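You operate a simulated robot arm through the tools that you are given. There is no shell and no other tool.

The job below is to be done with a simulated robot arm. You get a single attempt, and the scene is never put back.

Task
Swap the cover on the can for the loose one.
Fine: The old cover goes in the red REJECT tray; tighten the green and black cover knobs; leave the clamp shut.

Only the result counts: the job must be done as asked and must still hold three seconds after the hand-in. Knocking over, shifting, dropping, spilling or breaking anything else fails it. Lids that push on must go on centred and level and be pressed home; caps that screw on are set level and turned clockwise until they are tight.

Robot
A 6-joint arm with a two-finger gripper, fixed in place. Base frame: the origin is at the foot of the arm, x ahead of it, y to its left, z up; the work surface is at about z = 780. Lengths are in mm, angles in rad, forces in N, time in s.
Its first joint turns from -2.897 to 2.897 rad. Payload 2.54 kg.
Tool frame: the origin (TCP) lies between the finger pads and is the grasp point; the fingertips stand 30 mm ahead of it; z points along the fingers, y is the line along which they close. The gripper opens to 116 mm. The gripper's body begins 95 mm behind the TCP.
Orientation is that of the tool frame in the base frame, as a unit quaternion [w, x, y, z]. With the fingers straight down and closing along the base's y, the tool's x points along the base's -x, its y along +y and its z along -z.

Tools
- The arm moves only by the tool play_rows. Its argument "moves" is a list of rows, each a list of 3 entries, a list of its own where there are three numbers: the shift along the base's x, y, z in m, then the turn, a rotation vector about the base's x, y, z in rad, then the gripper command, from -1 (shut) to 1 (fully open), values between in proportion. In form: [[[tx, ty, tz], [rx, ry, rz], fingers], ...]. A call has 1 to 20 rows; each row is the pose to reach, as a shift and turn from the pose commanded when the call began. A row lasts 0.2 s, in which the tool goes at most 50 mm and 0.15 rad; a call with a longer step from one row to the next is refused whole, and so is a gripper value outside its range. A pose out of reach is approached as far as the arm can. The call stops where the force on the tool passes 40 N (or 10 N more than at its start, if that is more) or the arm is blocked; 0.2 s more then pass. Each finger travels about 72 mm/s and halts on what it meets, pressing with about 40 N; the grip force reading is that of the motor and also rises with nothing between the fingers. The clock runs only during rows and for 0.2 s after the last one: add rows that repeat a pose to give the fingers time. It gives the time, the measured TCP pose, the force on the tool (base axes), the opening and the grip force at its end, in the units of the frame above (readings bear some noise), with the torque about the TCP (base axes, N m) and any sound that the robot's microphone picked up.
- Cameras (640 x 400 px; columns grow to the right, rows downward): "scene" is fixed at [398.4, -502.1, 1397.4]; the picture's right is [1.00, -0.10, 0.00], its down [-0.04, -0.46, -0.89] and it looks along [0.09, 0.88, -0.46] (base axes); focal length 358 px, centre (320, 200). "wrist" rides on the gripper at [69, -15, -122] in the tool frame; the picture's right is [0.21, 0.98, 0.00], its down [-0.83, 0.18, -0.53] and it looks along [-0.52, 0.12, 0.85] (tool axes); focal length 251 px, centre (320, 200). There is no depth. A picture from a camera that has moved, and an enlarged one, comes with that camera's place and axes in the base frame and with its lens.
- grab_frame(camera): a new picture of that camera. The clock stands still meanwhile.
- zoom(camera, box): a new picture of the part [left, top, right, bottom] of that camera's present view, enlarged. The clock stands still meanwhile.
- finish_job(): hands the job in; it is judged then, once.

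Nothing tells you positions but the pictures and the camera data. Unless the task says otherwise, let go and move clear before handing in.

The tools are called as a command line: name --argument value ..., lists and objects as JSON in quotes. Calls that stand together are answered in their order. play_rows: Moves the arm, as the interface text tells. Its arguments: {"type":"object","properties":{"moves":{"type":"array"}},"required":["moves"]} The other tools are called the same way: grab_frame (camera) takes a picture; zoom (camera, box) takes an enlarged picture of a part of a camera's view; finish_job () hands the job in.

At the start:

```text
t: 0.0
tool_pos: [179.9, 431.4, 1170.1]
ee_rot: [0.0, 0.0, 1.0, 0.0]
wrist_force: [0.8, -0.1, 0.1]
wrist_torque: [0.02, 0.0, -0.02]
opening: 116.1
grasp_force: 0.1
```

scene: 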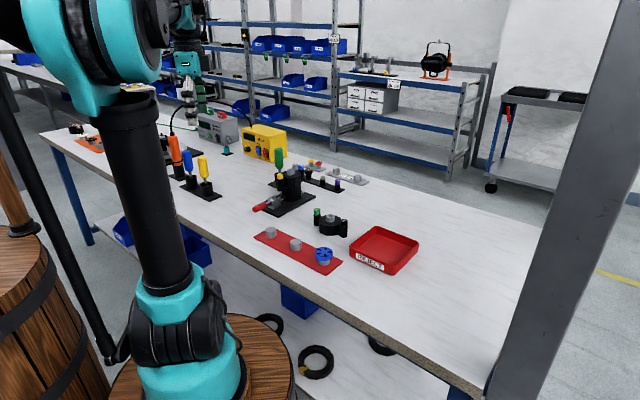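
wrist: 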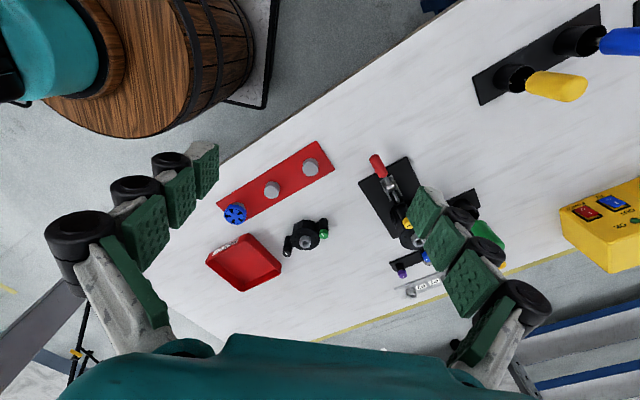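

I see a bench with a red tray, a black cover with green and black knobs, a red rack with caps, and a toggle clamp on a black plate. I'll zoom in before moving.

zoom --camera "scene" --box '[240, 140, 360, 215]'

zoom --camera "scene" --box '[240, 195, 432, 315]'

zoom --camera "wrist" --box '[340, 130, 500, 300]'

zoom --camera "wrist" --box '[190, 130, 350, 300]'

```text
5.33 times, centred on (300, 178) of scene
camera zoom: at [398.4, -502.1, 1397.4], right [1.0, -0.1, 0.0], down [-0.04, -0.46, -0.89], along [0.09, 0.88, -0.46], focal length 1911 px, centre (427, 320)
```

zoom: 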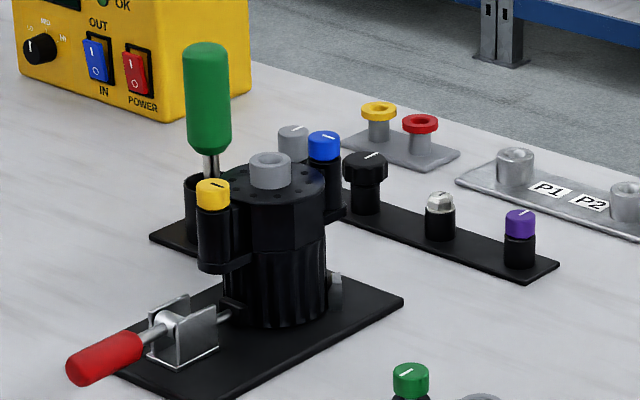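

```text
3.33 times, centred on (336, 255) of scene
camera zoom: at [398.4, -502.1, 1397.4], right [1.0, -0.1, 0.0], down [-0.04, -0.46, -0.89], along [0.09, 0.88, -0.46], focal length 1195 px, centre (267, 17)
```

zoom: 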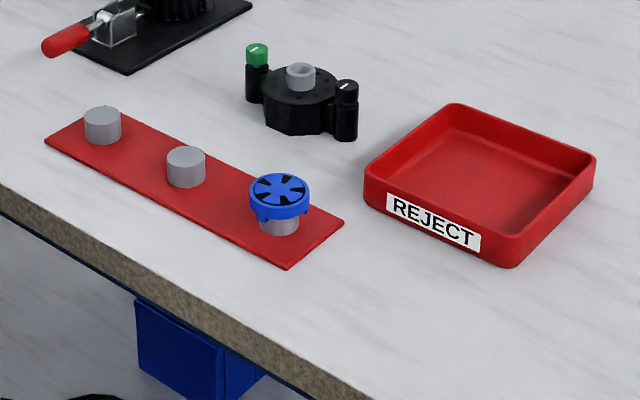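

```text
2.35 times, centred on (420, 215) of wrist
camera zoom: at [111.9, 415.8, 1291.4], right [-0.21, 0.98, 0.0], down [0.83, 0.18, 0.53], along [0.52, 0.12, -0.85], focal length 592 px, centre (85, 165)
```

zoom: 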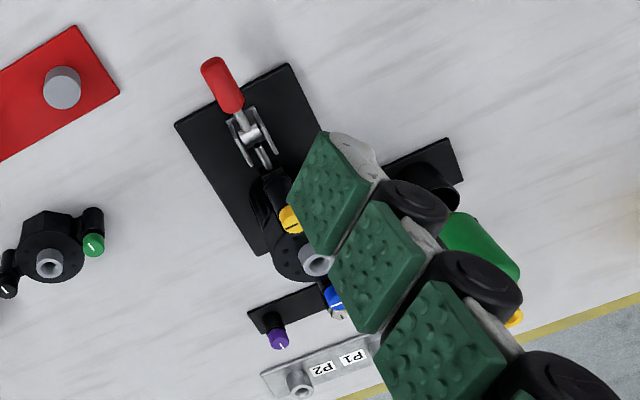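

```text
2.35 times, centred on (270, 215) of wrist
camera zoom: at [111.9, 415.8, 1291.4], right [-0.21, 0.98, 0.0], down [0.83, 0.18, 0.53], along [0.52, 0.12, -0.85], focal length 592 px, centre (438, 165)
```

zoom: 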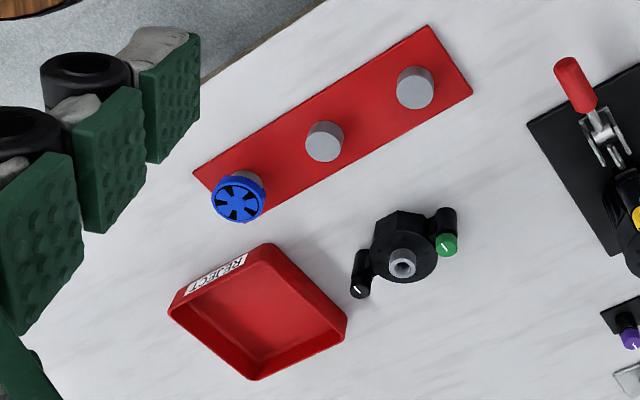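

The can with yellow and blue knobs seems to sit at about (414, 735), the loose cover at about (525, 470) and the tray at about (675, 338). I'll move the wrist camera closer to the can for a better look.

play_rows --moves '[[[0.015, 0.03, -0.015], [0, 0, 0], 1], [[0.03, 0.06, -0.03], [0, 0, 0], 1], [[0.045, 0.09, -0.045], [0, 0, 0], 1], [[0.06, 0.12, -0.06], [0, 0, 0], 1], [[0.075, 0.15, -0.075], [0, 0, 0], 1], [[0.09, 0.18, -0.09], [0, 0, 0], 1], [[0.105, 0.21, -0.105], [0, 0, 0], 1], [[0.12, 0.24, -0.12], [0, 0, 0], 1], [[0.135, 0.27, -0.135], [0, 0, 0], 1], [[0.147, 0.283, -0.15], [0, 0, 0], 1]]'

grab_frame --camera "wrist"

grab_frame --camera "scene"

```text
t: 2.2
tool_pos: [326.5, 714.1, 1018.4]
ee_rot: [0.0, 0.0, 1.0, 0.0]
wrist_force: [-0.6, 0.4, -0.3]
wrist_torque: [0.04, -0.02, 0.02]
opening: 116.2
grasp_force: 0.1
```

```text
taken
camera wrist: at [259.1, 699.2, 1140.5], right [-0.21, 0.98, 0.0], down [0.83, 0.18, 0.53], along [0.52, 0.11, -0.85], focal length 251 px, centre (320, 200)
```

wrist: 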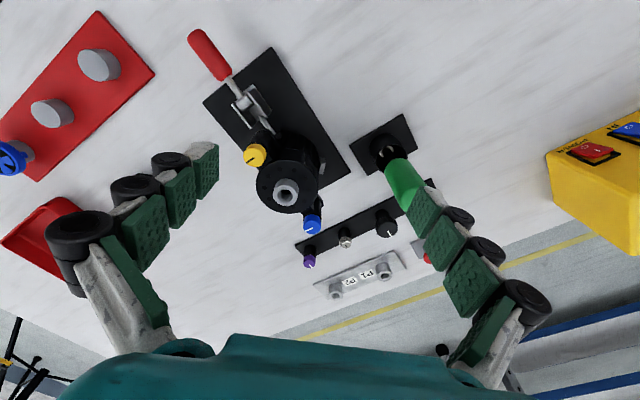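

```text
taken
```

scene: 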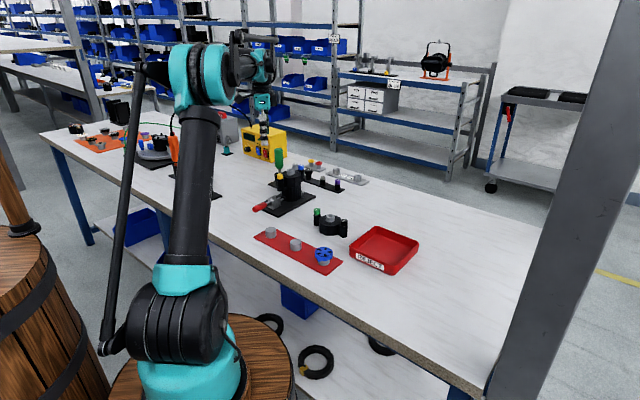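

zoom --camera "wrist" --box '[180, 20, 440, 300]'

zoom --camera "wrist" --box '[230, 120, 340, 240]'

zoom --camera "scene" --box '[245, 150, 325, 220]'

```text
1.43 times, centred on (310, 160) of wrist
camera zoom: at [259.1, 699.2, 1140.5], right [-0.21, 0.98, 0.0], down [0.83, 0.18, 0.53], along [0.52, 0.11, -0.85], focal length 359 px, centre (334, 257)
```

zoom: 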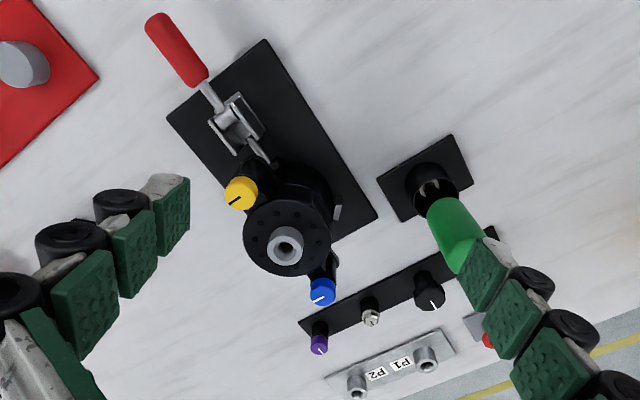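

```text
3.33 times, centred on (285, 180) of wrist
camera zoom: at [259.1, 699.2, 1140.5], right [-0.21, 0.98, 0.0], down [0.83, 0.18, 0.53], along [0.52, 0.11, -0.85], focal length 838 px, centre (437, 267)
```

zoom: 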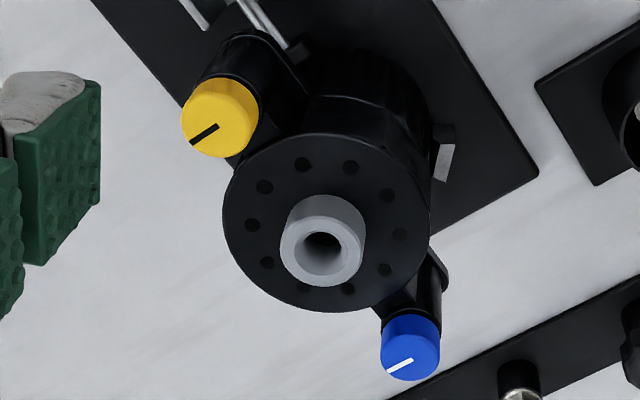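

```text
5.71 times, centred on (285, 185) of scene
camera zoom: at [398.4, -502.1, 1397.4], right [1.0, -0.1, 0.0], down [-0.04, -0.46, -0.89], along [0.09, 0.88, -0.46], focal length 2048 px, centre (520, 286)
```

zoom: 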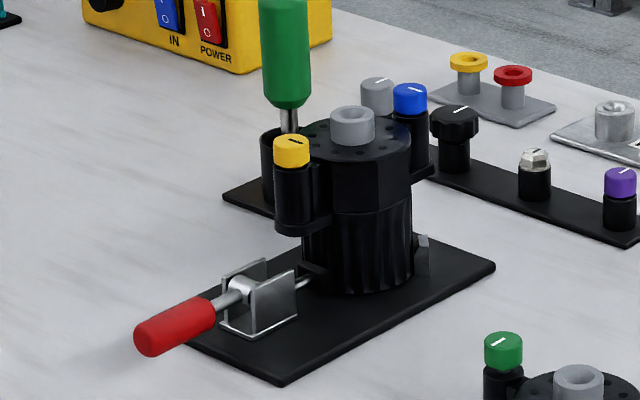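

The can with its cover is centred at about (413, 692), with the spout top near z = 892. The clamp looks shut already. I'll zoom in for knob and cover details.

zoom --camera "scene" --box '[270, 160, 318, 205]'

zoom --camera "scene" --box '[305, 200, 353, 240]'

zoom --camera "wrist" --box '[240, 60, 320, 150]'

```text
8.89 times, centred on (294, 182) of scene
camera zoom: at [398.4, -502.1, 1397.4], right [1.0, -0.1, 0.0], down [-0.04, -0.46, -0.89], along [0.09, 0.88, -0.46], focal length 3186 px, centre (551, 356)
```

zoom: 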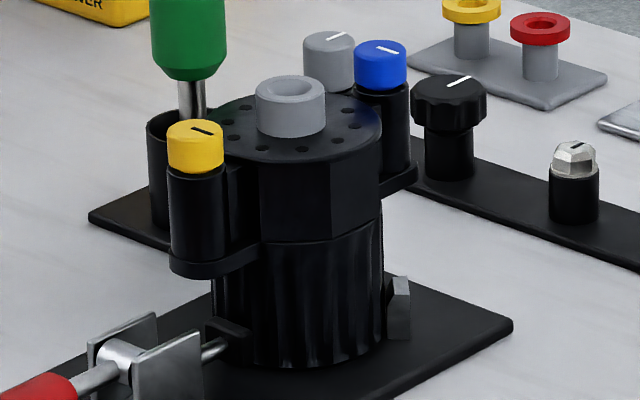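

```text
10.00 times, centred on (329, 220) of scene
camera zoom: at [398.4, -502.1, 1397.4], right [1.0, -0.1, 0.0], down [-0.04, -0.46, -0.89], along [0.09, 0.88, -0.46], focal length 3584 px, centre (230, 0)
```

zoom: 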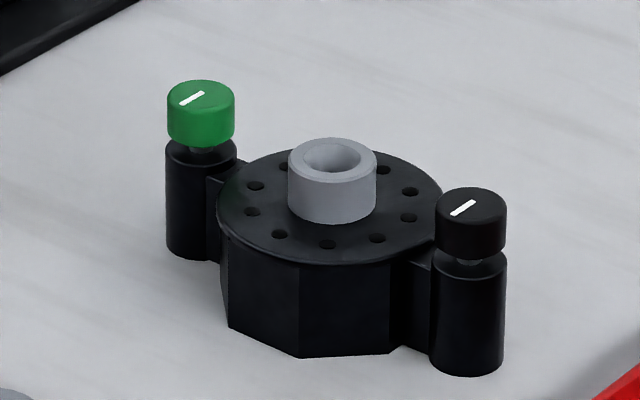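

```text
4.44 times, centred on (280, 105) of wrist
camera zoom: at [259.1, 699.2, 1140.5], right [-0.21, 0.98, 0.0], down [0.83, 0.18, 0.53], along [0.52, 0.11, -0.85], focal length 1118 px, centre (498, 622)
```

zoom: 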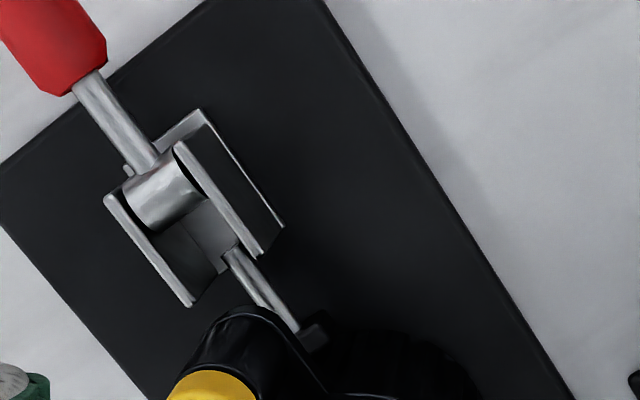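

The yellow knob is at about (369, 655), the blue at (448, 730) and the spout at (408, 693), all with tops near z = 899. The new cover's knobs sit raised with stem showing, which means loose, while yellow and blue sit flush, which means tight. I'll hover over the yellow knob to refine this.

play_rows --moves '[[[0.014, -0.02, -0.01], [0, 0, 0], 1], [[0.028, -0.04, -0.02], [0, 0, 0], 1], [[0.0425, -0.059, -0.0334], [0, 0, 0], 0.2], [[0.0425, -0.059, -0.0334], [0, 0, 0], -0.2], [[0.0425, -0.059, -0.0334], [0, 0, 0], -0.2]]'

grab_frame --camera "wrist"

zoom --camera "wrist" --box '[260, 80, 440, 200]'

zoom --camera "scene" --box '[255, 130, 335, 180]'

```text
t: 3.4
tool_pos: [370.2, 655.5, 985.2]
ee_rot: [-0.001, 0.001, 1.0, 0.001]
wrist_force: [0.0, 0.0, 0.4]
wrist_torque: [0.0, -0.02, -0.01]
opening: 46.5
grasp_force: 0.0
```

```text
taken
camera wrist: at [301.9, 641.0, 1107.4], right [-0.21, 0.98, 0.0], down [0.83, 0.18, 0.53], along [0.52, 0.11, -0.85], focal length 251 px, centre (320, 200)
```

wrist: 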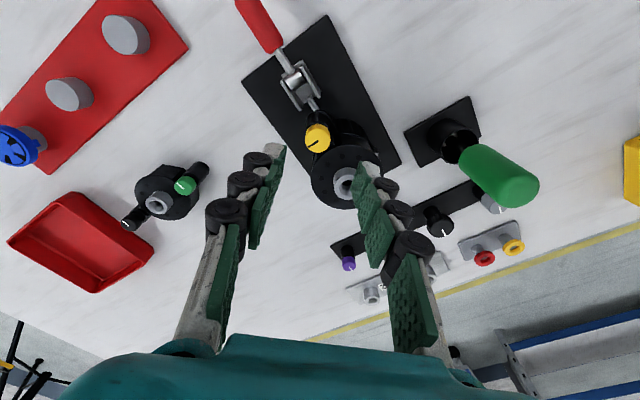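

```text
3.33 times, centred on (350, 140) of wrist
camera zoom: at [301.9, 641.0, 1107.4], right [-0.21, 0.98, 0.0], down [0.83, 0.18, 0.53], along [0.52, 0.11, -0.85], focal length 838 px, centre (220, 400)
```

zoom: 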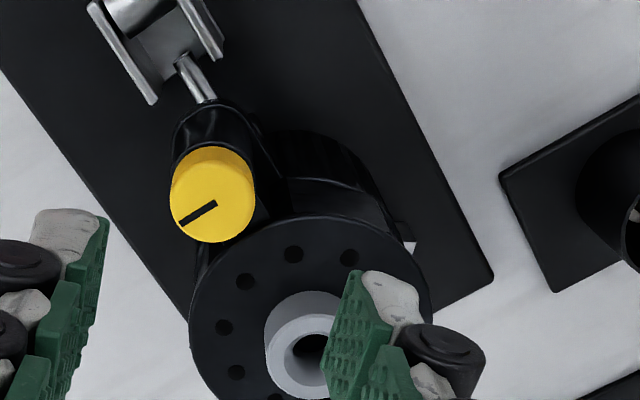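

```text
8.00 times, centred on (295, 155) of scene
camera zoom: at [398.4, -502.1, 1397.4], right [1.0, -0.1, 0.0], down [-0.04, -0.46, -0.89], along [0.09, 0.88, -0.46], focal length 2867 px, centre (520, 560)
```

zoom: 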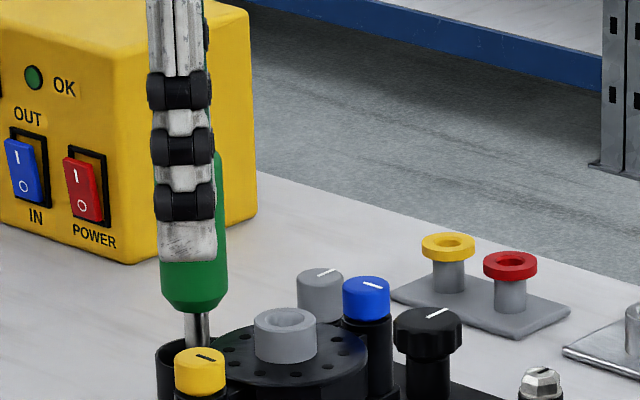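

The yellow knob refines to about (372, 654.6), with its top near z = 901 and bottom near 888.5. I'll lower the fingertips around it with the gripper part open and check before gripping.

play_rows --moves '[[[0.002, -0.0008, -0.02], [0, 0, 0], -0.2], [[0.002, -0.0008, -0.04], [0, 0, 0], -0.2], [[0.002, -0.0008, -0.055], [0, 0, 0], -0.2], [[0.002, -0.0008, -0.064], [0, 0, 0], -0.2], [[0.002, -0.0008, -0.064], [0, 0, 0], -0.2]]'

zoom --camera "wrist" --box '[240, 80, 400, 200]'

zoom --camera "scene" --box '[260, 150, 320, 190]'

```text
t: 4.6
tool_pos: [370.5, 654.9, 921.2]
ee_rot: [0.001, 0.0, 1.0, 0.0]
wrist_force: [0.4, -0.7, 0.5]
wrist_torque: [0.0, -0.01, -0.03]
opening: 46.5
grasp_force: 0.0
```

```text
3.33 times, centred on (320, 140) of wrist
camera zoom: at [302.4, 639.2, 1043.5], right [-0.21, 0.98, 0.0], down [0.83, 0.18, 0.53], along [0.52, 0.11, -0.85], focal length 838 px, centre (320, 400)
```

zoom: 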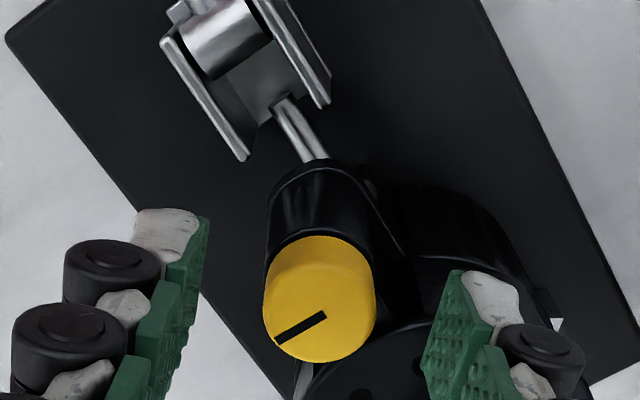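

```text
10.00 times, centred on (290, 170) of scene
camera zoom: at [398.4, -502.1, 1397.4], right [1.0, -0.1, 0.0], down [-0.04, -0.46, -0.89], along [0.09, 0.88, -0.46], focal length 3584 px, centre (620, 500)
```

zoom: 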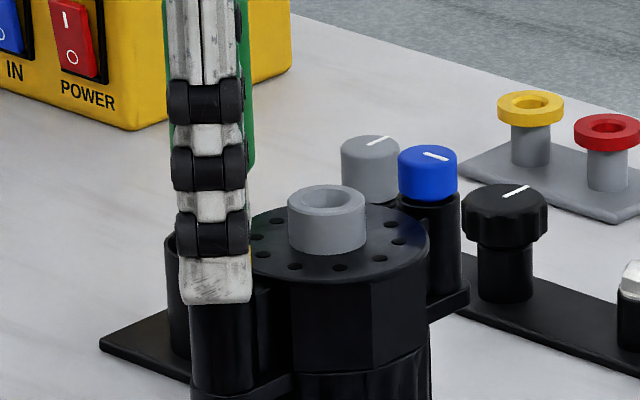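

The tool is centred over the yellow knob to within about 1 mm. Next I'll close on it and try a counter-clockwise turn to loosen it.

play_rows --moves '[[[0, 0, 0], [0, 0, 0], -1], [[0, 0, 0], [0, 0, 0], -1], [[0, 0, 0], [0, 0, 0], -1], [[0, 0, 0], [0, 0, 0], -1]]'

```text
t: 5.6
tool_pos: [371.0, 654.7, 921.3]
ee_rot: [0.0, 0.0, 1.0, 0.0]
wrist_force: [-0.2, 1.7, -0.3]
wrist_torque: [0.05, 0.06, 0.09]
opening: 20.2
grasp_force: 39.8
```

The knob is gripped at 20 mm. I'll turn it counter-clockwise by a small angle and watch the torque.

play_rows --moves '[[[0, 0, 0], [0, 0, 0.12], -1], [[0, 0, 0], [0, 0, 0.24], -1], [[0, 0, 0], [0, 0, 0.36], -1], [[0, 0, 0], [0, 0, 0.48], -1], [[0, 0, 0], [0, 0, 0.6], -1]]'

zoom --camera "wrist" --box '[240, 80, 400, 200]'

```text
t: 6.8
tool_pos: [372.0, 654.3, 923.2]
ee_rot: [-0.001, -0.297, 0.955, 0.001]
wrist_force: [-5.9, -4.5, 0.6]
wrist_torque: [-0.36, 0.38, 0.02]
opening: 20.4
grasp_force: 39.8
```

```text
3.33 times, centred on (320, 140) of wrist
camera zoom: at [323.6, 602.6, 1043.9], right [-0.73, 0.68, 0.0], down [0.58, 0.62, 0.53], along [0.36, 0.39, -0.85], focal length 838 px, centre (320, 400)
```

zoom: 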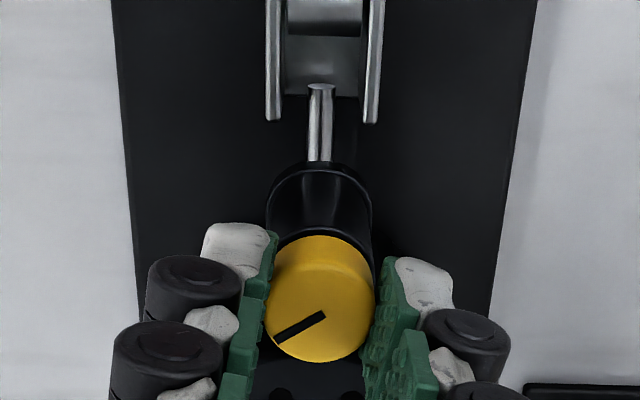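

The knob turned with the gripper by 0.6 rad and the torque is low. I'll keep turning counter-clockwise.

play_rows --moves '[[[0, 0, 0], [0, 0, 0.14], -1], [[0, 0, 0], [0, 0, 0.28], -1], [[0, 0, 0], [0, 0, 0.42], -1], [[0, 0, 0], [0, 0, 0.56], -1], [[0, 0, 0], [0, 0, 0.7], -1], [[0, 0, 0], [0, 0, 0.84], -1], [[0, 0, 0], [0, 0, 0.97], -1]]'

zoom --camera "wrist" --box '[240, 80, 400, 200]'

zoom --camera "scene" --box '[260, 150, 320, 190]'

```text
t: 8.4
tool_pos: [372.4, 654.4, 922.0]
ee_rot: [0.0, 0.708, -0.706, -0.001]
wrist_force: [-6.1, -8.5, 3.7]
wrist_torque: [-0.25, 0.13, 0.0]
opening: 20.4
grasp_force: 40.0
```

```text
3.33 times, centred on (320, 140) of wrist
camera zoom: at [387.8, 584.9, 1044.3], right [-0.98, -0.22, 0.0], down [-0.18, 0.83, 0.53], along [-0.12, 0.52, -0.85], focal length 838 px, centre (320, 400)
```

zoom: 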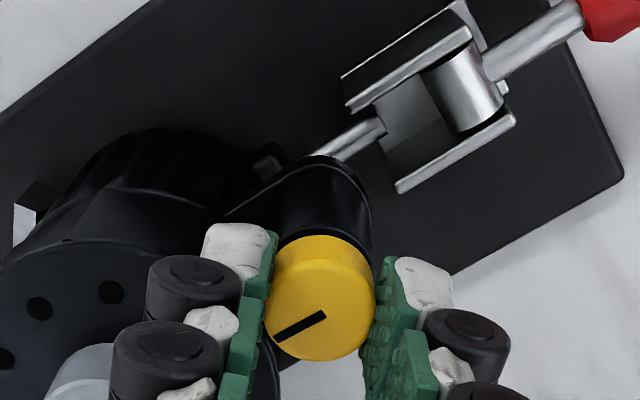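

```text
10.00 times, centred on (290, 170) of scene
camera zoom: at [398.4, -502.1, 1397.4], right [1.0, -0.1, 0.0], down [-0.04, -0.46, -0.89], along [0.09, 0.88, -0.46], focal length 3584 px, centre (620, 500)
```

zoom: 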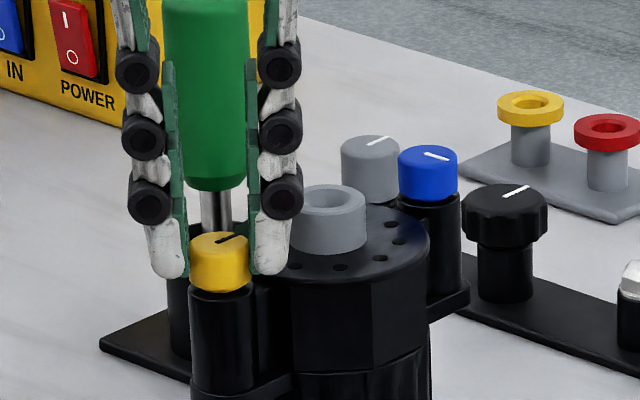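

The knob has turned 90° and is still moving freely. I'll keep going and let the tool rise slightly.

play_rows --moves '[[[0, 0, 0.0002], [0, 0, 0.14], -1], [[0, 0, 0.0003], [0, 0, 0.28], -1], [[0, 0, 0.0005], [0, 0, 0.42], -1], [[0, 0, 0.0006], [0, 0, 0.56], -1], [[0, 0, 0.0007], [0, 0, 0.7], -1], [[0, 0, 0.0008], [0, 0, 0.84], -1], [[0, 0, 0.0009], [0, 0, 0.98], -1], [[0, 0, 0.001], [0, 0, 1.12], -1]]'

zoom --camera "wrist" --box '[240, 80, 400, 200]'

zoom --camera "scene" --box '[260, 150, 320, 190]'

```text
t: 10.2
tool_pos: [372.1, 654.1, 924.0]
ee_rot: [0.0, 0.975, -0.223, 0.0]
wrist_force: [5.4, -1.2, 1.4]
wrist_torque: [-0.02, -0.13, 0.02]
opening: 20.3
grasp_force: 39.7
```

```text
3.33 times, centred on (320, 140) of wrist
camera zoom: at [441.6, 638.1, 1045.1], right [-0.23, -0.97, 0.0], down [-0.82, 0.2, 0.53], along [-0.52, 0.12, -0.85], focal length 838 px, centre (320, 400)
```

zoom: 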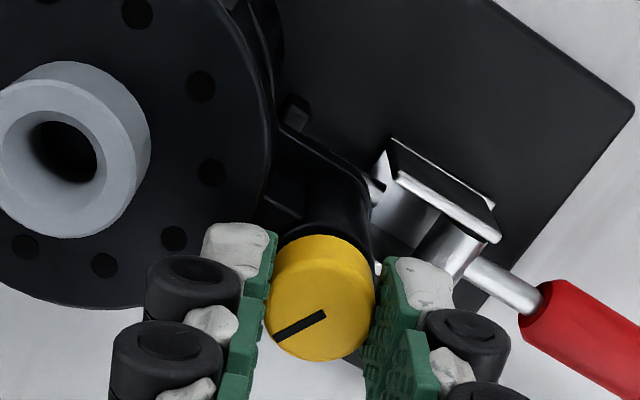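

```text
10.00 times, centred on (290, 170) of scene
camera zoom: at [398.4, -502.1, 1397.4], right [1.0, -0.1, 0.0], down [-0.04, -0.46, -0.89], along [0.09, 0.88, -0.46], focal length 3584 px, centre (620, 500)
```

zoom: 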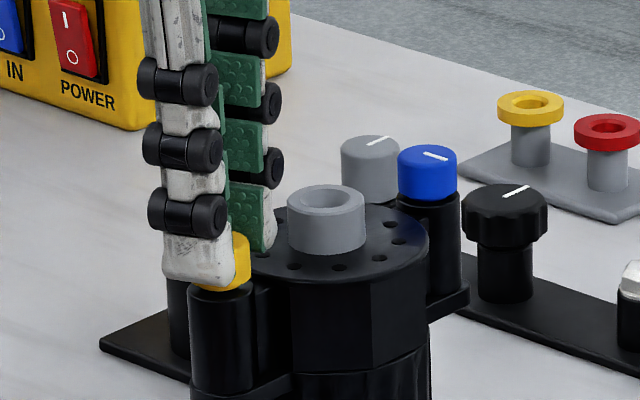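

That makes 2.7 rad turned and it is still free. I'll continue counter-clockwise as far as the wrist allows.

play_rows --moves '[[[0, 0, 0.0002], [0, 0, 0.14], -1], [[0, 0, 0.0003], [0, 0, 0.28], -1], [[0, 0, 0.0005], [0, 0, 0.42], -1], [[0, 0, 0.0006], [0, 0, 0.56], -1], [[0, 0, 0.0007], [0, 0, 0.7], -1], [[0, 0, 0.0008], [0, 0, 0.84], -1], [[0, 0, 0.0009], [0, 0, 0.98], -1], [[0, 0, 0.001], [0, 0, 1.12], -1]]'

zoom --camera "wrist" --box '[240, 80, 400, 200]'

zoom --camera "scene" --box '[260, 150, 320, 190]'

```text
t: 12.0
tool_pos: [373.1, 654.5, 923.8]
ee_rot: [0.0, 0.945, 0.328, 0.0]
wrist_force: [6.8, 3.2, -0.4]
wrist_torque: [0.05, -0.19, 0.0]
opening: 20.0
grasp_force: 39.9
```

```text
3.33 times, centred on (320, 140) of wrist
camera zoom: at [417.3, 709.8, 1045.7], right [0.78, -0.63, 0.0], down [-0.53, -0.66, 0.53], along [-0.34, -0.41, -0.85], focal length 838 px, centre (320, 400)
```

zoom: 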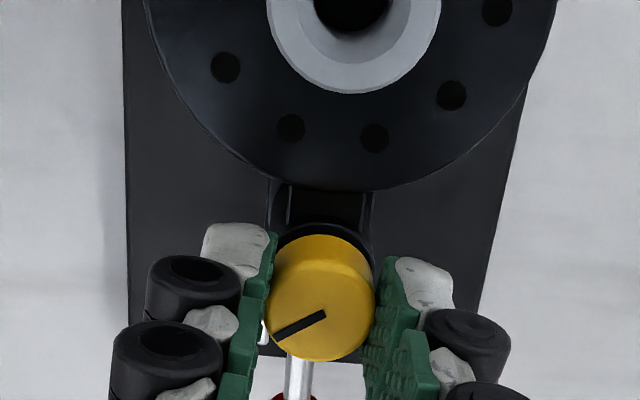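

```text
10.00 times, centred on (290, 170) of scene
camera zoom: at [398.4, -502.1, 1397.4], right [1.0, -0.1, 0.0], down [-0.04, -0.46, -0.89], along [0.09, 0.88, -0.46], focal length 3584 px, centre (620, 500)
```

zoom: 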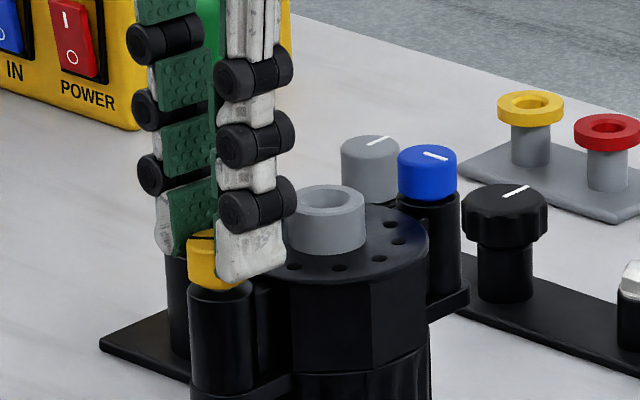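

The knob has turned about 3.8 rad and risen about 2 mm. I'll continue.

play_rows --moves '[[[0, 0, 0.0001], [0, 0, 0.14], -1], [[0, 0, 0.0002], [0, 0, 0.28], -1], [[0, 0, 0.0003], [0, 0, 0.42], -1], [[0, 0, 0.0004], [0, 0, 0.56], -1], [[0, 0, 0.0005], [0, 0, 0.7], -1], [[0, 0, 0.0006], [0, 0, 0.84], -1], [[0, 0, 0.0007], [0, 0, 0.98], -1], [[0, 0, 0.0008], [0, 0, 1.12], -1]]'

zoom --camera "wrist" --box '[240, 80, 400, 200]'

zoom --camera "scene" --box '[270, 165, 300, 185]'

```text
t: 13.7
tool_pos: [370.8, 655.2, 924.0]
ee_rot: [0.003, 0.821, 0.571, 0.002]
wrist_force: [13.5, 0.1, 0.2]
wrist_torque: [-0.5, -0.21, -0.03]
opening: 20.3
grasp_force: 40.1
out of reach, approached as far as the arm can: row 4, 5, 6, 7, 8
stopped in row 8: the force on the tool passed its limit at 40 N (the readings are from after the stop); the commanded pose is now the measured one
```

```text
3.33 times, centred on (320, 140) of wrist
camera zoom: at [380.6, 724.9, 1046.2], right [0.99, -0.14, 0.01], down [-0.12, -0.84, 0.53], along [-0.07, -0.53, -0.85], focal length 838 px, centre (320, 400)
```

zoom: 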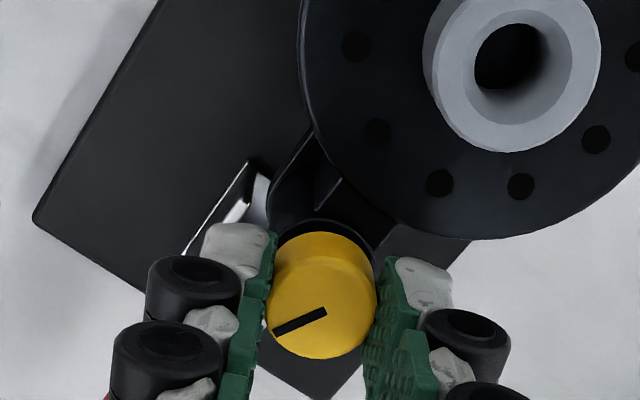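

```text
16.00 times, centred on (285, 175) of scene
camera zoom: at [398.4, -502.1, 1397.4], right [1.0, -0.1, 0.0], down [-0.04, -0.46, -0.89], along [0.09, 0.88, -0.46], focal length 5734 px, centre (880, 600)
```

zoom: 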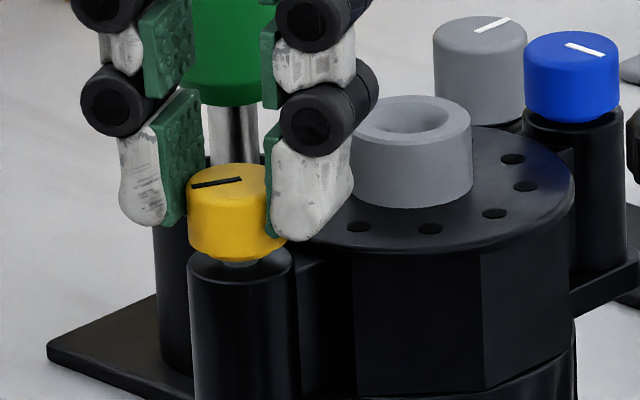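

The wrist hit its joint limit at about 4.36 rad and the knob's stem is now showing. I'll release, wind the wrist back and re-grip to continue.

play_rows --moves '[[[0, 0, 0], [0, 0, 0], -0.38], [[0, 0, 0], [0, 0, 0], -0.38], [[0, 0, 0], [0, 0, -0.148], -0.38], [[0, 0, 0], [0, 0, -0.296], -0.38], [[0, 0, 0], [0, 0, -0.444], -0.38], [[0, 0, 0], [0, 0, -0.592], -0.38], [[0, 0, 0], [0, 0, -0.74], -0.38], [[0, 0, 0], [0, 0, -0.888], -0.38], [[0, 0, 0], [0, 0, -1.036], -0.38], [[0, 0, 0], [0, 0, -1.184], -0.38], [[0, 0, 0], [0, 0, -1.332], -0.38], [[0, 0, 0], [0, 0, -1.48], -0.38], [[0, 0, 0], [0, 0, -1.628], -0.38], [[0, 0, 0], [0, 0, -1.776], -0.38], [[0, 0, 0], [0, 0, -1.924], -0.38], [[0, 0, 0], [0, 0, -2.072], -0.38], [[0, 0, 0], [0, 0, -2.22], -0.38], [[0, 0, 0], [0, 0, -2.368], -0.38], [[0, 0, 0], [0, 0, -2.516], -0.38], [[0, 0, 0], [0, 0, -2.664], -0.38]]'

zoom --camera "wrist" --box '[240, 80, 400, 200]'

zoom --camera "scene" --box '[270, 165, 300, 185]'

```text
t: 17.9
tool_pos: [369.7, 655.6, 925.4]
ee_rot: [0.004, 0.749, -0.663, -0.002]
wrist_force: [0.3, -0.1, -0.6]
wrist_torque: [-0.02, -0.02, 0.02]
opening: 36.0
grasp_force: 0.0
```

```text
3.33 times, centred on (320, 140) of wrist
camera zoom: at [394.3, 588.4, 1046.4], right [-0.94, -0.33, 0.01], down [-0.28, 0.8, 0.53], along [-0.18, 0.5, -0.85], focal length 838 px, centre (320, 400)
```

zoom: 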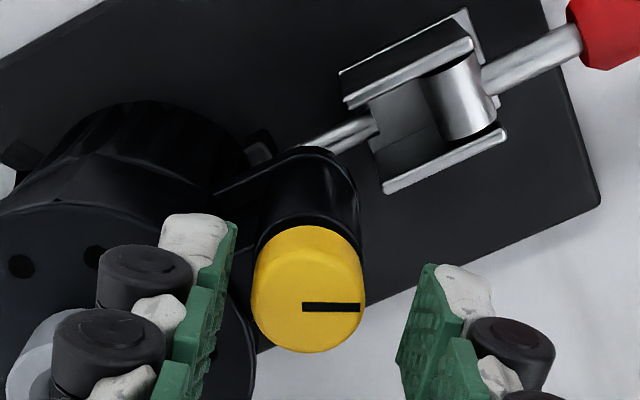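

```text
16.00 times, centred on (285, 175) of scene
camera zoom: at [398.4, -502.1, 1397.4], right [1.0, -0.1, 0.0], down [-0.04, -0.46, -0.89], along [0.09, 0.88, -0.46], focal length 5734 px, centre (880, 600)
```

zoom: 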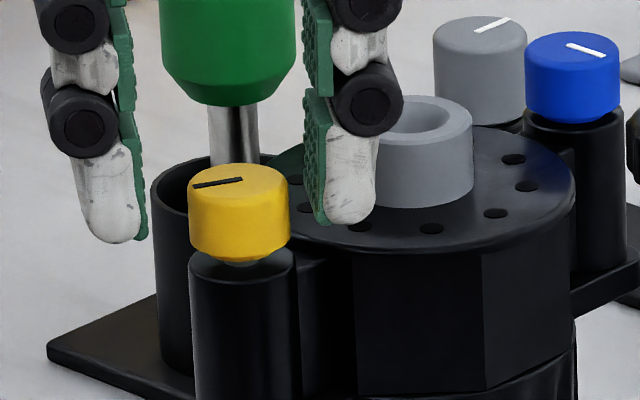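

The tool came back slightly tilted and about 2 mm off. I'll correct that and look again before re-gripping.

play_rows --moves '[[[0.002, -0.001, -0.001], [0.0033, -0.0083, 0], -0.38], [[0.002, -0.001, -0.001], [0.0033, -0.0083, 0], -0.38]]'

zoom --camera "wrist" --box '[240, 80, 400, 200]'

```text
t: 18.5
tool_pos: [372.9, 653.1, 923.6]
ee_rot: [0.0, 0.749, -0.663, 0.001]
wrist_force: [0.1, -0.1, 1.1]
wrist_torque: [-0.01, 0.01, -0.02]
opening: 36.2
grasp_force: 0.2
```

```text
3.33 times, centred on (320, 140) of wrist
camera zoom: at [395.4, 586.9, 1045.9], right [-0.94, -0.33, 0.0], down [-0.28, 0.8, 0.53], along [-0.18, 0.5, -0.85], focal length 838 px, centre (320, 400)
```

zoom: 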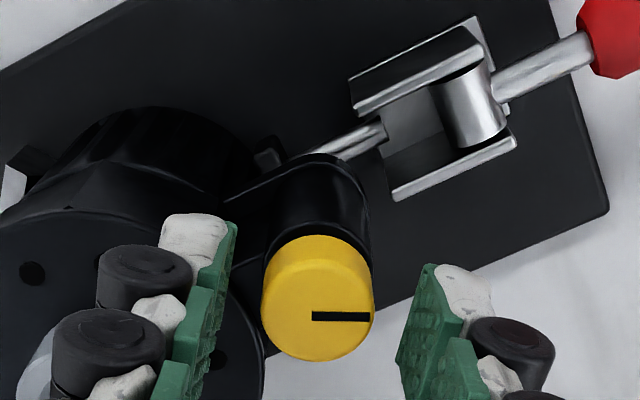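

The tool is well centred again. Next I'll grip and keep loosening.

play_rows --moves '[[[0, 0, 0], [0, 0, 0], -1], [[0, 0, 0], [0, 0, 0], -1], [[0, 0, 0], [0, 0, 0], -1], [[0, 0, 0.0001], [0, 0, 0.14], -1], [[0, 0, 0.0001], [0, 0, 0.28], -1], [[0, 0, 0.0002], [0, 0, 0.42], -1], [[0, 0, 0.0003], [0, 0, 0.56], -1], [[0, 0, 0.0004], [0, 0, 0.7], -1], [[0, 0, 0.0004], [0, 0, 0.84], -1], [[0, 0, 0.0005], [0, 0, 0.98], -1], [[0, 0, 0.0006], [0, 0, 1.12], -1], [[0, 0, 0.0006], [0, 0, 1.26], -1]]'

zoom --camera "wrist" --box '[240, 80, 400, 200]'

zoom --camera "scene" --box '[270, 165, 300, 185]'

```text
t: 21.1
tool_pos: [372.3, 653.9, 924.6]
ee_rot: [-0.001, 0.996, -0.094, 0.0]
wrist_force: [15.5, 5.2, 1.6]
wrist_torque: [0.04, -0.96, -0.04]
opening: 20.3
grasp_force: 39.6
```

```text
3.33 times, centred on (320, 140) of wrist
camera zoom: at [443.5, 656.2, 1046.4], right [0.03, -1.0, 0.0], down [-0.85, -0.03, 0.53], along [-0.53, -0.01, -0.85], focal length 838 px, centre (320, 400)
```

zoom: 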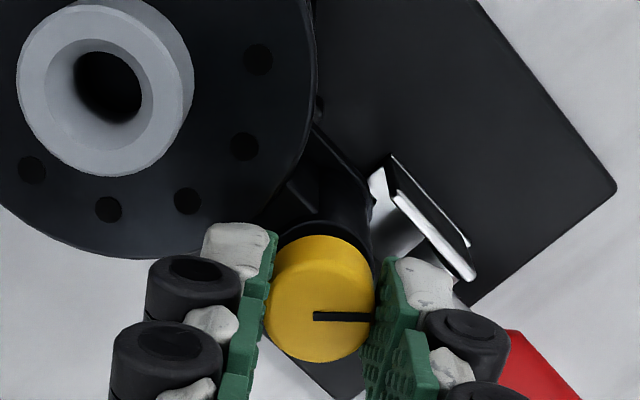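

```text
16.00 times, centred on (285, 175) of scene
camera zoom: at [398.4, -502.1, 1397.4], right [1.0, -0.1, 0.0], down [-0.04, -0.46, -0.89], along [0.09, 0.88, -0.46], focal length 5734 px, centre (880, 600)
```

zoom: 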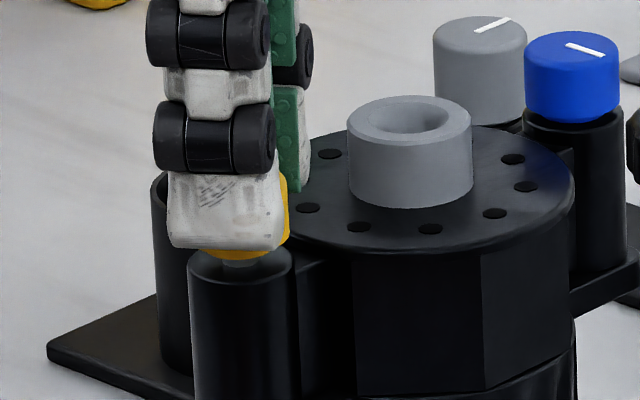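

There is about 15 N of side load, so I'll ease the tool +x about 1 mm while continuing to turn.

play_rows --moves '[[[0.0005, 0.0001, 0.0001], [0, 0, 0.14], -1], [[0.001, 0.0003, 0.0001], [0, 0, 0.28], -1], [[0.001, 0.0003, 0.0002], [0, 0, 0.42], -1], [[0.001, 0.0003, 0.0003], [0, 0, 0.56], -1], [[0.001, 0.0003, 0.0004], [0, 0, 0.7], -1], [[0.001, 0.0003, 0.0004], [0, 0, 0.84], -1]]'

zoom --camera "scene" --box '[270, 165, 300, 185]'

```text
t: 22.5
tool_pos: [371.6, 654.2, 924.4]
ee_rot: [-0.001, 0.947, 0.321, -0.001]
wrist_force: [4.0, 4.9, 7.3]
wrist_torque: [0.16, -0.25, -0.39]
opening: 20.2
grasp_force: 40.5
```

```text
16.00 times, centred on (285, 175) of scene
camera zoom: at [398.4, -502.1, 1397.4], right [1.0, -0.1, 0.0], down [-0.04, -0.46, -0.89], along [0.09, 0.88, -0.46], focal length 5734 px, centre (880, 600)
```

zoom: 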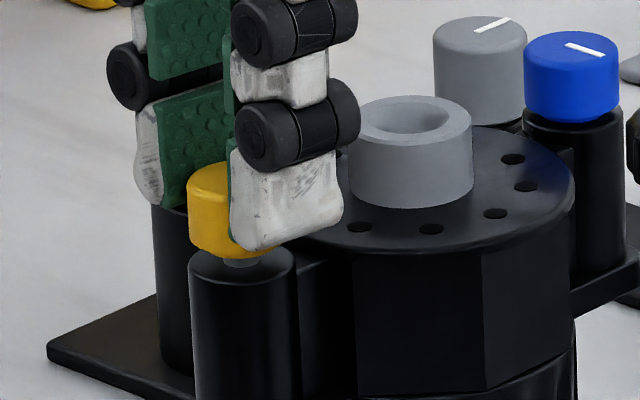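

The torque has risen to −0.39 N·m, which suggests the knob has reached its end stop after about one turn. I'll check for slip.

zoom --camera "wrist" --box '[240, 80, 400, 200]'

play_rows --moves '[[[0, 0, 0.0001], [0, 0, 0.1], -1], [[0, 0, 0.0002], [0, 0, 0.2], -1]]'

zoom --camera "wrist" --box '[240, 80, 400, 200]'

```text
3.33 times, centred on (320, 140) of wrist
camera zoom: at [418.3, 708.4, 1046.5], right [0.77, -0.64, 0.0], down [-0.54, -0.65, 0.53], along [-0.35, -0.41, -0.84], focal length 838 px, centre (320, 400)
```

zoom: 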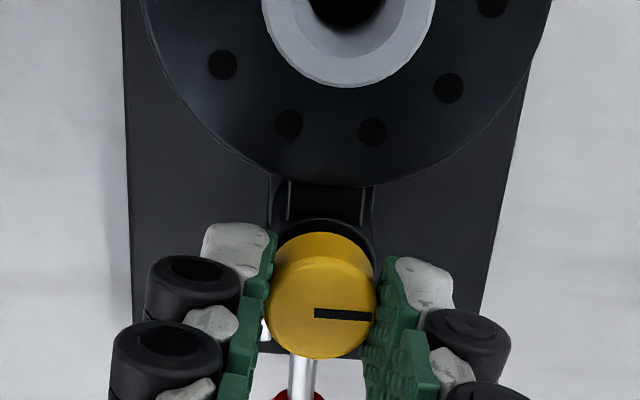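

```text
t: 23.1
tool_pos: [373.4, 654.2, 924.8]
ee_rot: [0.0, 0.91, 0.414, -0.001]
wrist_force: [-3.0, 0.6, 0.4]
wrist_torque: [-0.14, 0.21, -0.18]
opening: 20.3
grasp_force: 39.9
```

```text
3.33 times, centred on (320, 140) of wrist
camera zoom: at [406.7, 716.4, 1046.8], right [0.88, -0.48, 0.0], down [-0.4, -0.74, 0.53], along [-0.26, -0.47, -0.84], focal length 838 px, centre (320, 400)
```

zoom: 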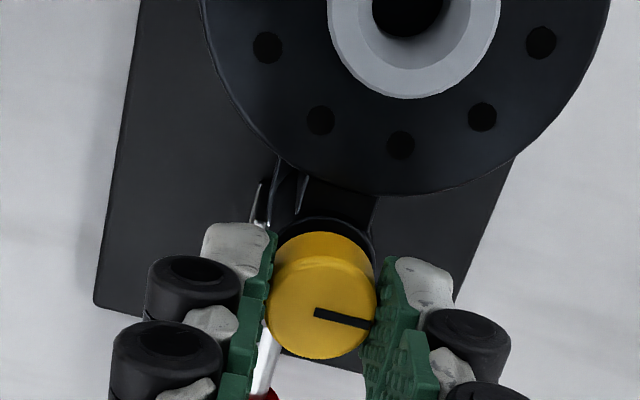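

The knob is at its stop: the grip slipped, it has made one full turn, and the gap matches the green knob's. I'll release, rise and move to the blue knob while unwinding the wrist.

play_rows --moves '[[[0, 0, 0], [0, 0, 0], -0.3], [[0, 0, 0], [0, 0, 0], -0.3], [[0, 0, 0.03], [0, 0, 0], -0.3], [[0, 0, 0.065], [0, 0, 0], -0.3], [[0.01, 0.01, 0.065], [0, 0, -0.148], -0.3], [[0.02, 0.02, 0.065], [0, 0, -0.296], -0.3], [[0.03, 0.03, 0.065], [0, 0, -0.444], -0.3], [[0.04, 0.04, 0.065], [0, 0, -0.592], -0.3], [[0.05, 0.05, 0.065], [0, 0, -0.74], -0.3], [[0.06, 0.06, 0.065], [0, 0, -0.888], -0.3], [[0.07, 0.07, 0.065], [0, 0, -1.036], -0.3], [[0.075, 0.076, 0.065], [0, 0, -1.184], -0.3], [[0.075, 0.076, 0.065], [0, 0, -1.332], -0.3], [[0.075, 0.076, 0.065], [0, 0, -1.48], -0.3], [[0.075, 0.076, 0.065], [0, 0, -1.628], -0.3], [[0.075, 0.076, 0.065], [0, 0, -1.776], -0.3], [[0.075, 0.076, 0.065], [0, 0, -1.924], -0.3], [[0.075, 0.076, 0.065], [0, 0, -2.072], -0.3], [[0.075, 0.076, 0.065], [0, 0, -2.22], -0.3], [[0.075, 0.076, 0.065], [0, 0, -2.368], -0.3]]'

grab_frame --camera "wrist"

zoom --camera "scene" --box '[265, 145, 325, 185]'

```text
t: 27.3
tool_pos: [447.8, 730.3, 989.6]
ee_rot: [-0.001, 0.725, -0.688, 0.001]
wrist_force: [-0.1, 0.1, 0.6]
wrist_torque: [0.01, -0.04, 0.04]
opening: 40.7
grasp_force: 0.0
```

```text
taken
camera wrist: at [466.8, 662.0, 1111.6], right [-0.96, -0.27, 0.0], down [-0.23, 0.81, 0.53], along [-0.14, 0.52, -0.85], focal length 251 px, centre (320, 200)
```

wrist: 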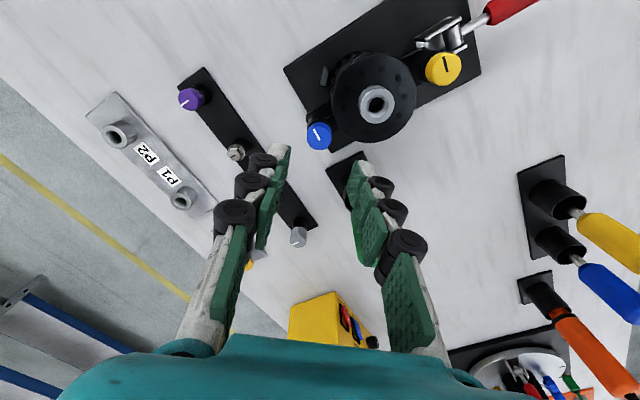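

```text
10.00 times, centred on (295, 165) of scene
camera zoom: at [398.4, -502.1, 1397.4], right [1.0, -0.1, 0.0], down [-0.04, -0.46, -0.89], along [0.09, 0.88, -0.46], focal length 3584 px, centre (570, 550)
```

zoom: 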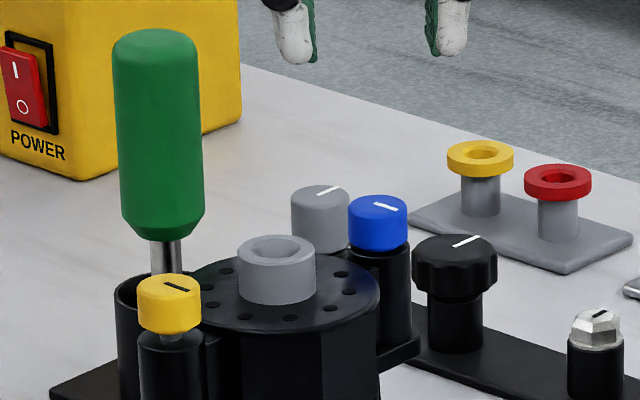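

The yellow knob is clearly raised. Blue is near (449, 727). I'll keep unwinding so I can give blue a long turn.

play_rows --moves '[[[0.001, -0.002, 0], [0, 0, -0.148], -0.3], [[0.001, -0.002, 0], [0, 0, -0.296], -0.3], [[0.001, -0.002, 0], [0, 0, -0.444], -0.3], [[0.001, -0.002, 0], [0, 0, -0.592], -0.3], [[0.001, -0.002, 0], [0, 0, -0.74], -0.3], [[0.001, -0.002, 0], [0, 0, -0.888], -0.3], [[0.001, -0.002, 0], [0, 0, -1.036], -0.3], [[0.001, -0.002, 0], [0, 0, -1.184], -0.3], [[0.001, -0.002, 0], [0, 0, -1.332], -0.3], [[0.001, -0.002, 0], [0, 0, -1.48], -0.3], [[0.001, -0.002, 0], [0, 0, -1.628], -0.3], [[0.001, -0.002, 0], [0, 0, -1.776], -0.3], [[0.001, -0.002, 0], [0, 0, -1.924], -0.3], [[0.001, -0.002, 0], [0, 0, -2.072], -0.3], [[0.001, -0.002, 0], [0, 0, -2.22], -0.3], [[0.001, -0.002, 0], [0, 0, -2.368], -0.3], [[0.001, -0.002, 0], [0, 0, -2.516], -0.3], [[0.001, -0.002, 0], [0, 0, -2.664], -0.3], [[0.001, -0.002, 0], [0, 0, -2.812], -0.3]]'

zoom --camera "wrist" --box '[240, 80, 400, 200]'

```text
t: 31.3
tool_pos: [448.7, 729.1, 989.0]
ee_rot: [-0.001, 0.559, 0.829, -0.001]
wrist_force: [-0.5, 0.2, 0.6]
wrist_torque: [0.03, 0.03, 0.0]
opening: 40.6
grasp_force: 0.0
```

```text
3.33 times, centred on (320, 140) of wrist
camera zoom: at [409.3, 787.0, 1111.5], right [0.83, 0.56, 0.0], down [0.48, -0.7, 0.53], along [0.3, -0.44, -0.85], focal length 838 px, centre (320, 400)
```

zoom: 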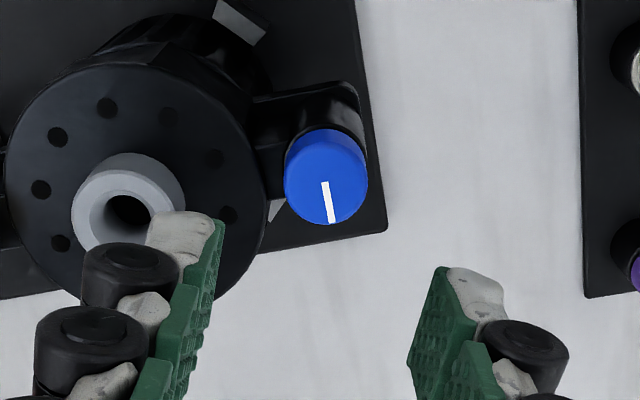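

Blue is about 3 mm further in +y than the tool. I'll shift, descend partway and check.

play_rows --moves '[[[0, 0.003, -0.02], [0, 0, 0], -0.3], [[0, 0.003, -0.04], [0, 0, 0], -0.3], [[0, 0.003, -0.052], [0, 0, 0], -0.3], [[0, 0.003, -0.052], [0, 0, 0], -0.3]]'

zoom --camera "wrist" --box '[240, 80, 400, 200]'

```text
t: 32.3
tool_pos: [449.2, 731.3, 937.3]
ee_rot: [-0.001, 0.559, 0.829, -0.001]
wrist_force: [-0.7, 0.5, -0.6]
wrist_torque: [0.0, 0.02, 0.03]
opening: 40.5
grasp_force: 0.1
```

```text
3.33 times, centred on (320, 140) of wrist
camera zoom: at [409.8, 789.7, 1059.1], right [0.82, 0.57, 0.0], down [0.48, -0.7, 0.53], along [0.3, -0.44, -0.85], focal length 838 px, centre (320, 400)
```

zoom: 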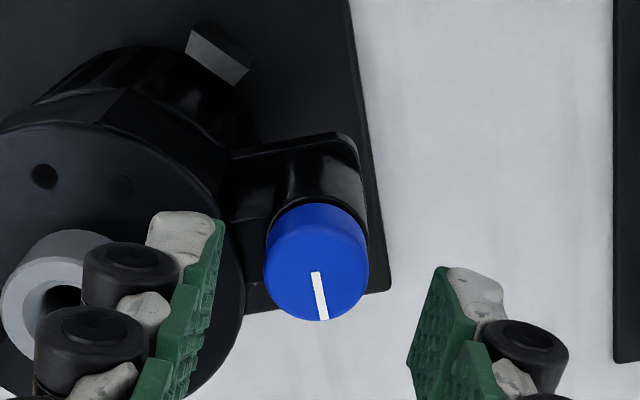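

The tool is aligned within about 0.7 mm. I'll descend to grip height, close and turn counter-clockwise.

play_rows --moves '[[[-0.0005, -0.0003, -0.008], [0, 0, 0], -0.35], [[-0.0005, -0.0003, -0.015], [0, 0, 0], -0.35], [[-0.0005, -0.0003, -0.015], [0, 0, 0], -0.35], [[-0.0005, -0.0003, -0.015], [0, 0, 0], -1], [[-0.0005, -0.0003, -0.015], [0, 0, 0], -1], [[-0.0005, -0.0003, -0.015], [0, 0, 0], -1], [[-0.0005, -0.0003, -0.015], [0, 0, 0], -1]]'

zoom --camera "wrist" --box '[240, 80, 400, 200]'

zoom --camera "scene" --box '[265, 145, 325, 185]'

```text
t: 33.9
tool_pos: [449.2, 731.4, 921.6]
ee_rot: [0.0, 0.559, 0.829, 0.0]
wrist_force: [-3.1, -2.4, -0.5]
wrist_torque: [-0.04, 0.0, 0.0]
opening: 20.2
grasp_force: 40.5
```

```text
3.33 times, centred on (320, 140) of wrist
camera zoom: at [409.1, 789.5, 1044.0], right [0.82, 0.57, 0.0], down [0.48, -0.7, 0.53], along [0.3, -0.44, -0.85], focal length 838 px, centre (320, 400)
```

zoom: 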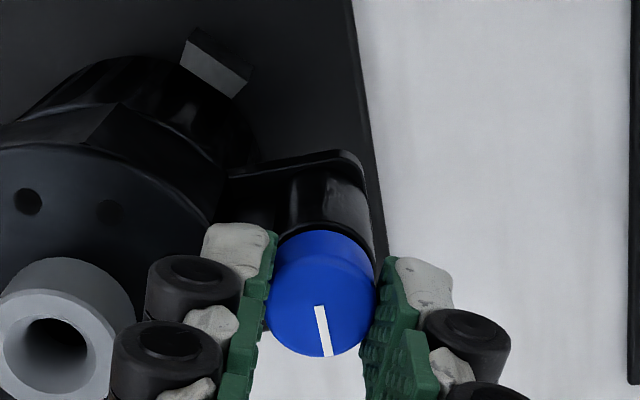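

```text
10.00 times, centred on (295, 165) of scene
camera zoom: at [398.4, -502.1, 1397.4], right [1.0, -0.1, 0.0], down [-0.04, -0.46, -0.89], along [0.09, 0.88, -0.46], focal length 3584 px, centre (570, 550)
```

zoom: 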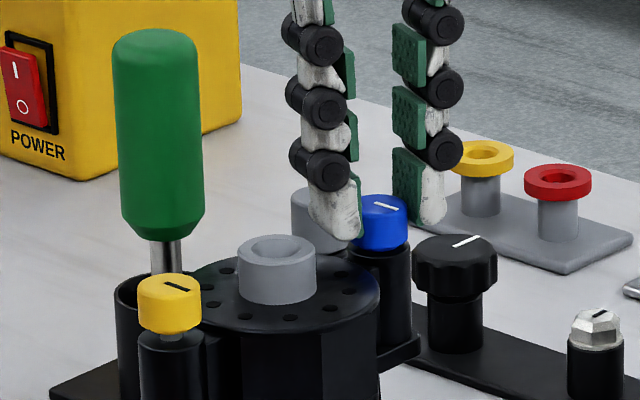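

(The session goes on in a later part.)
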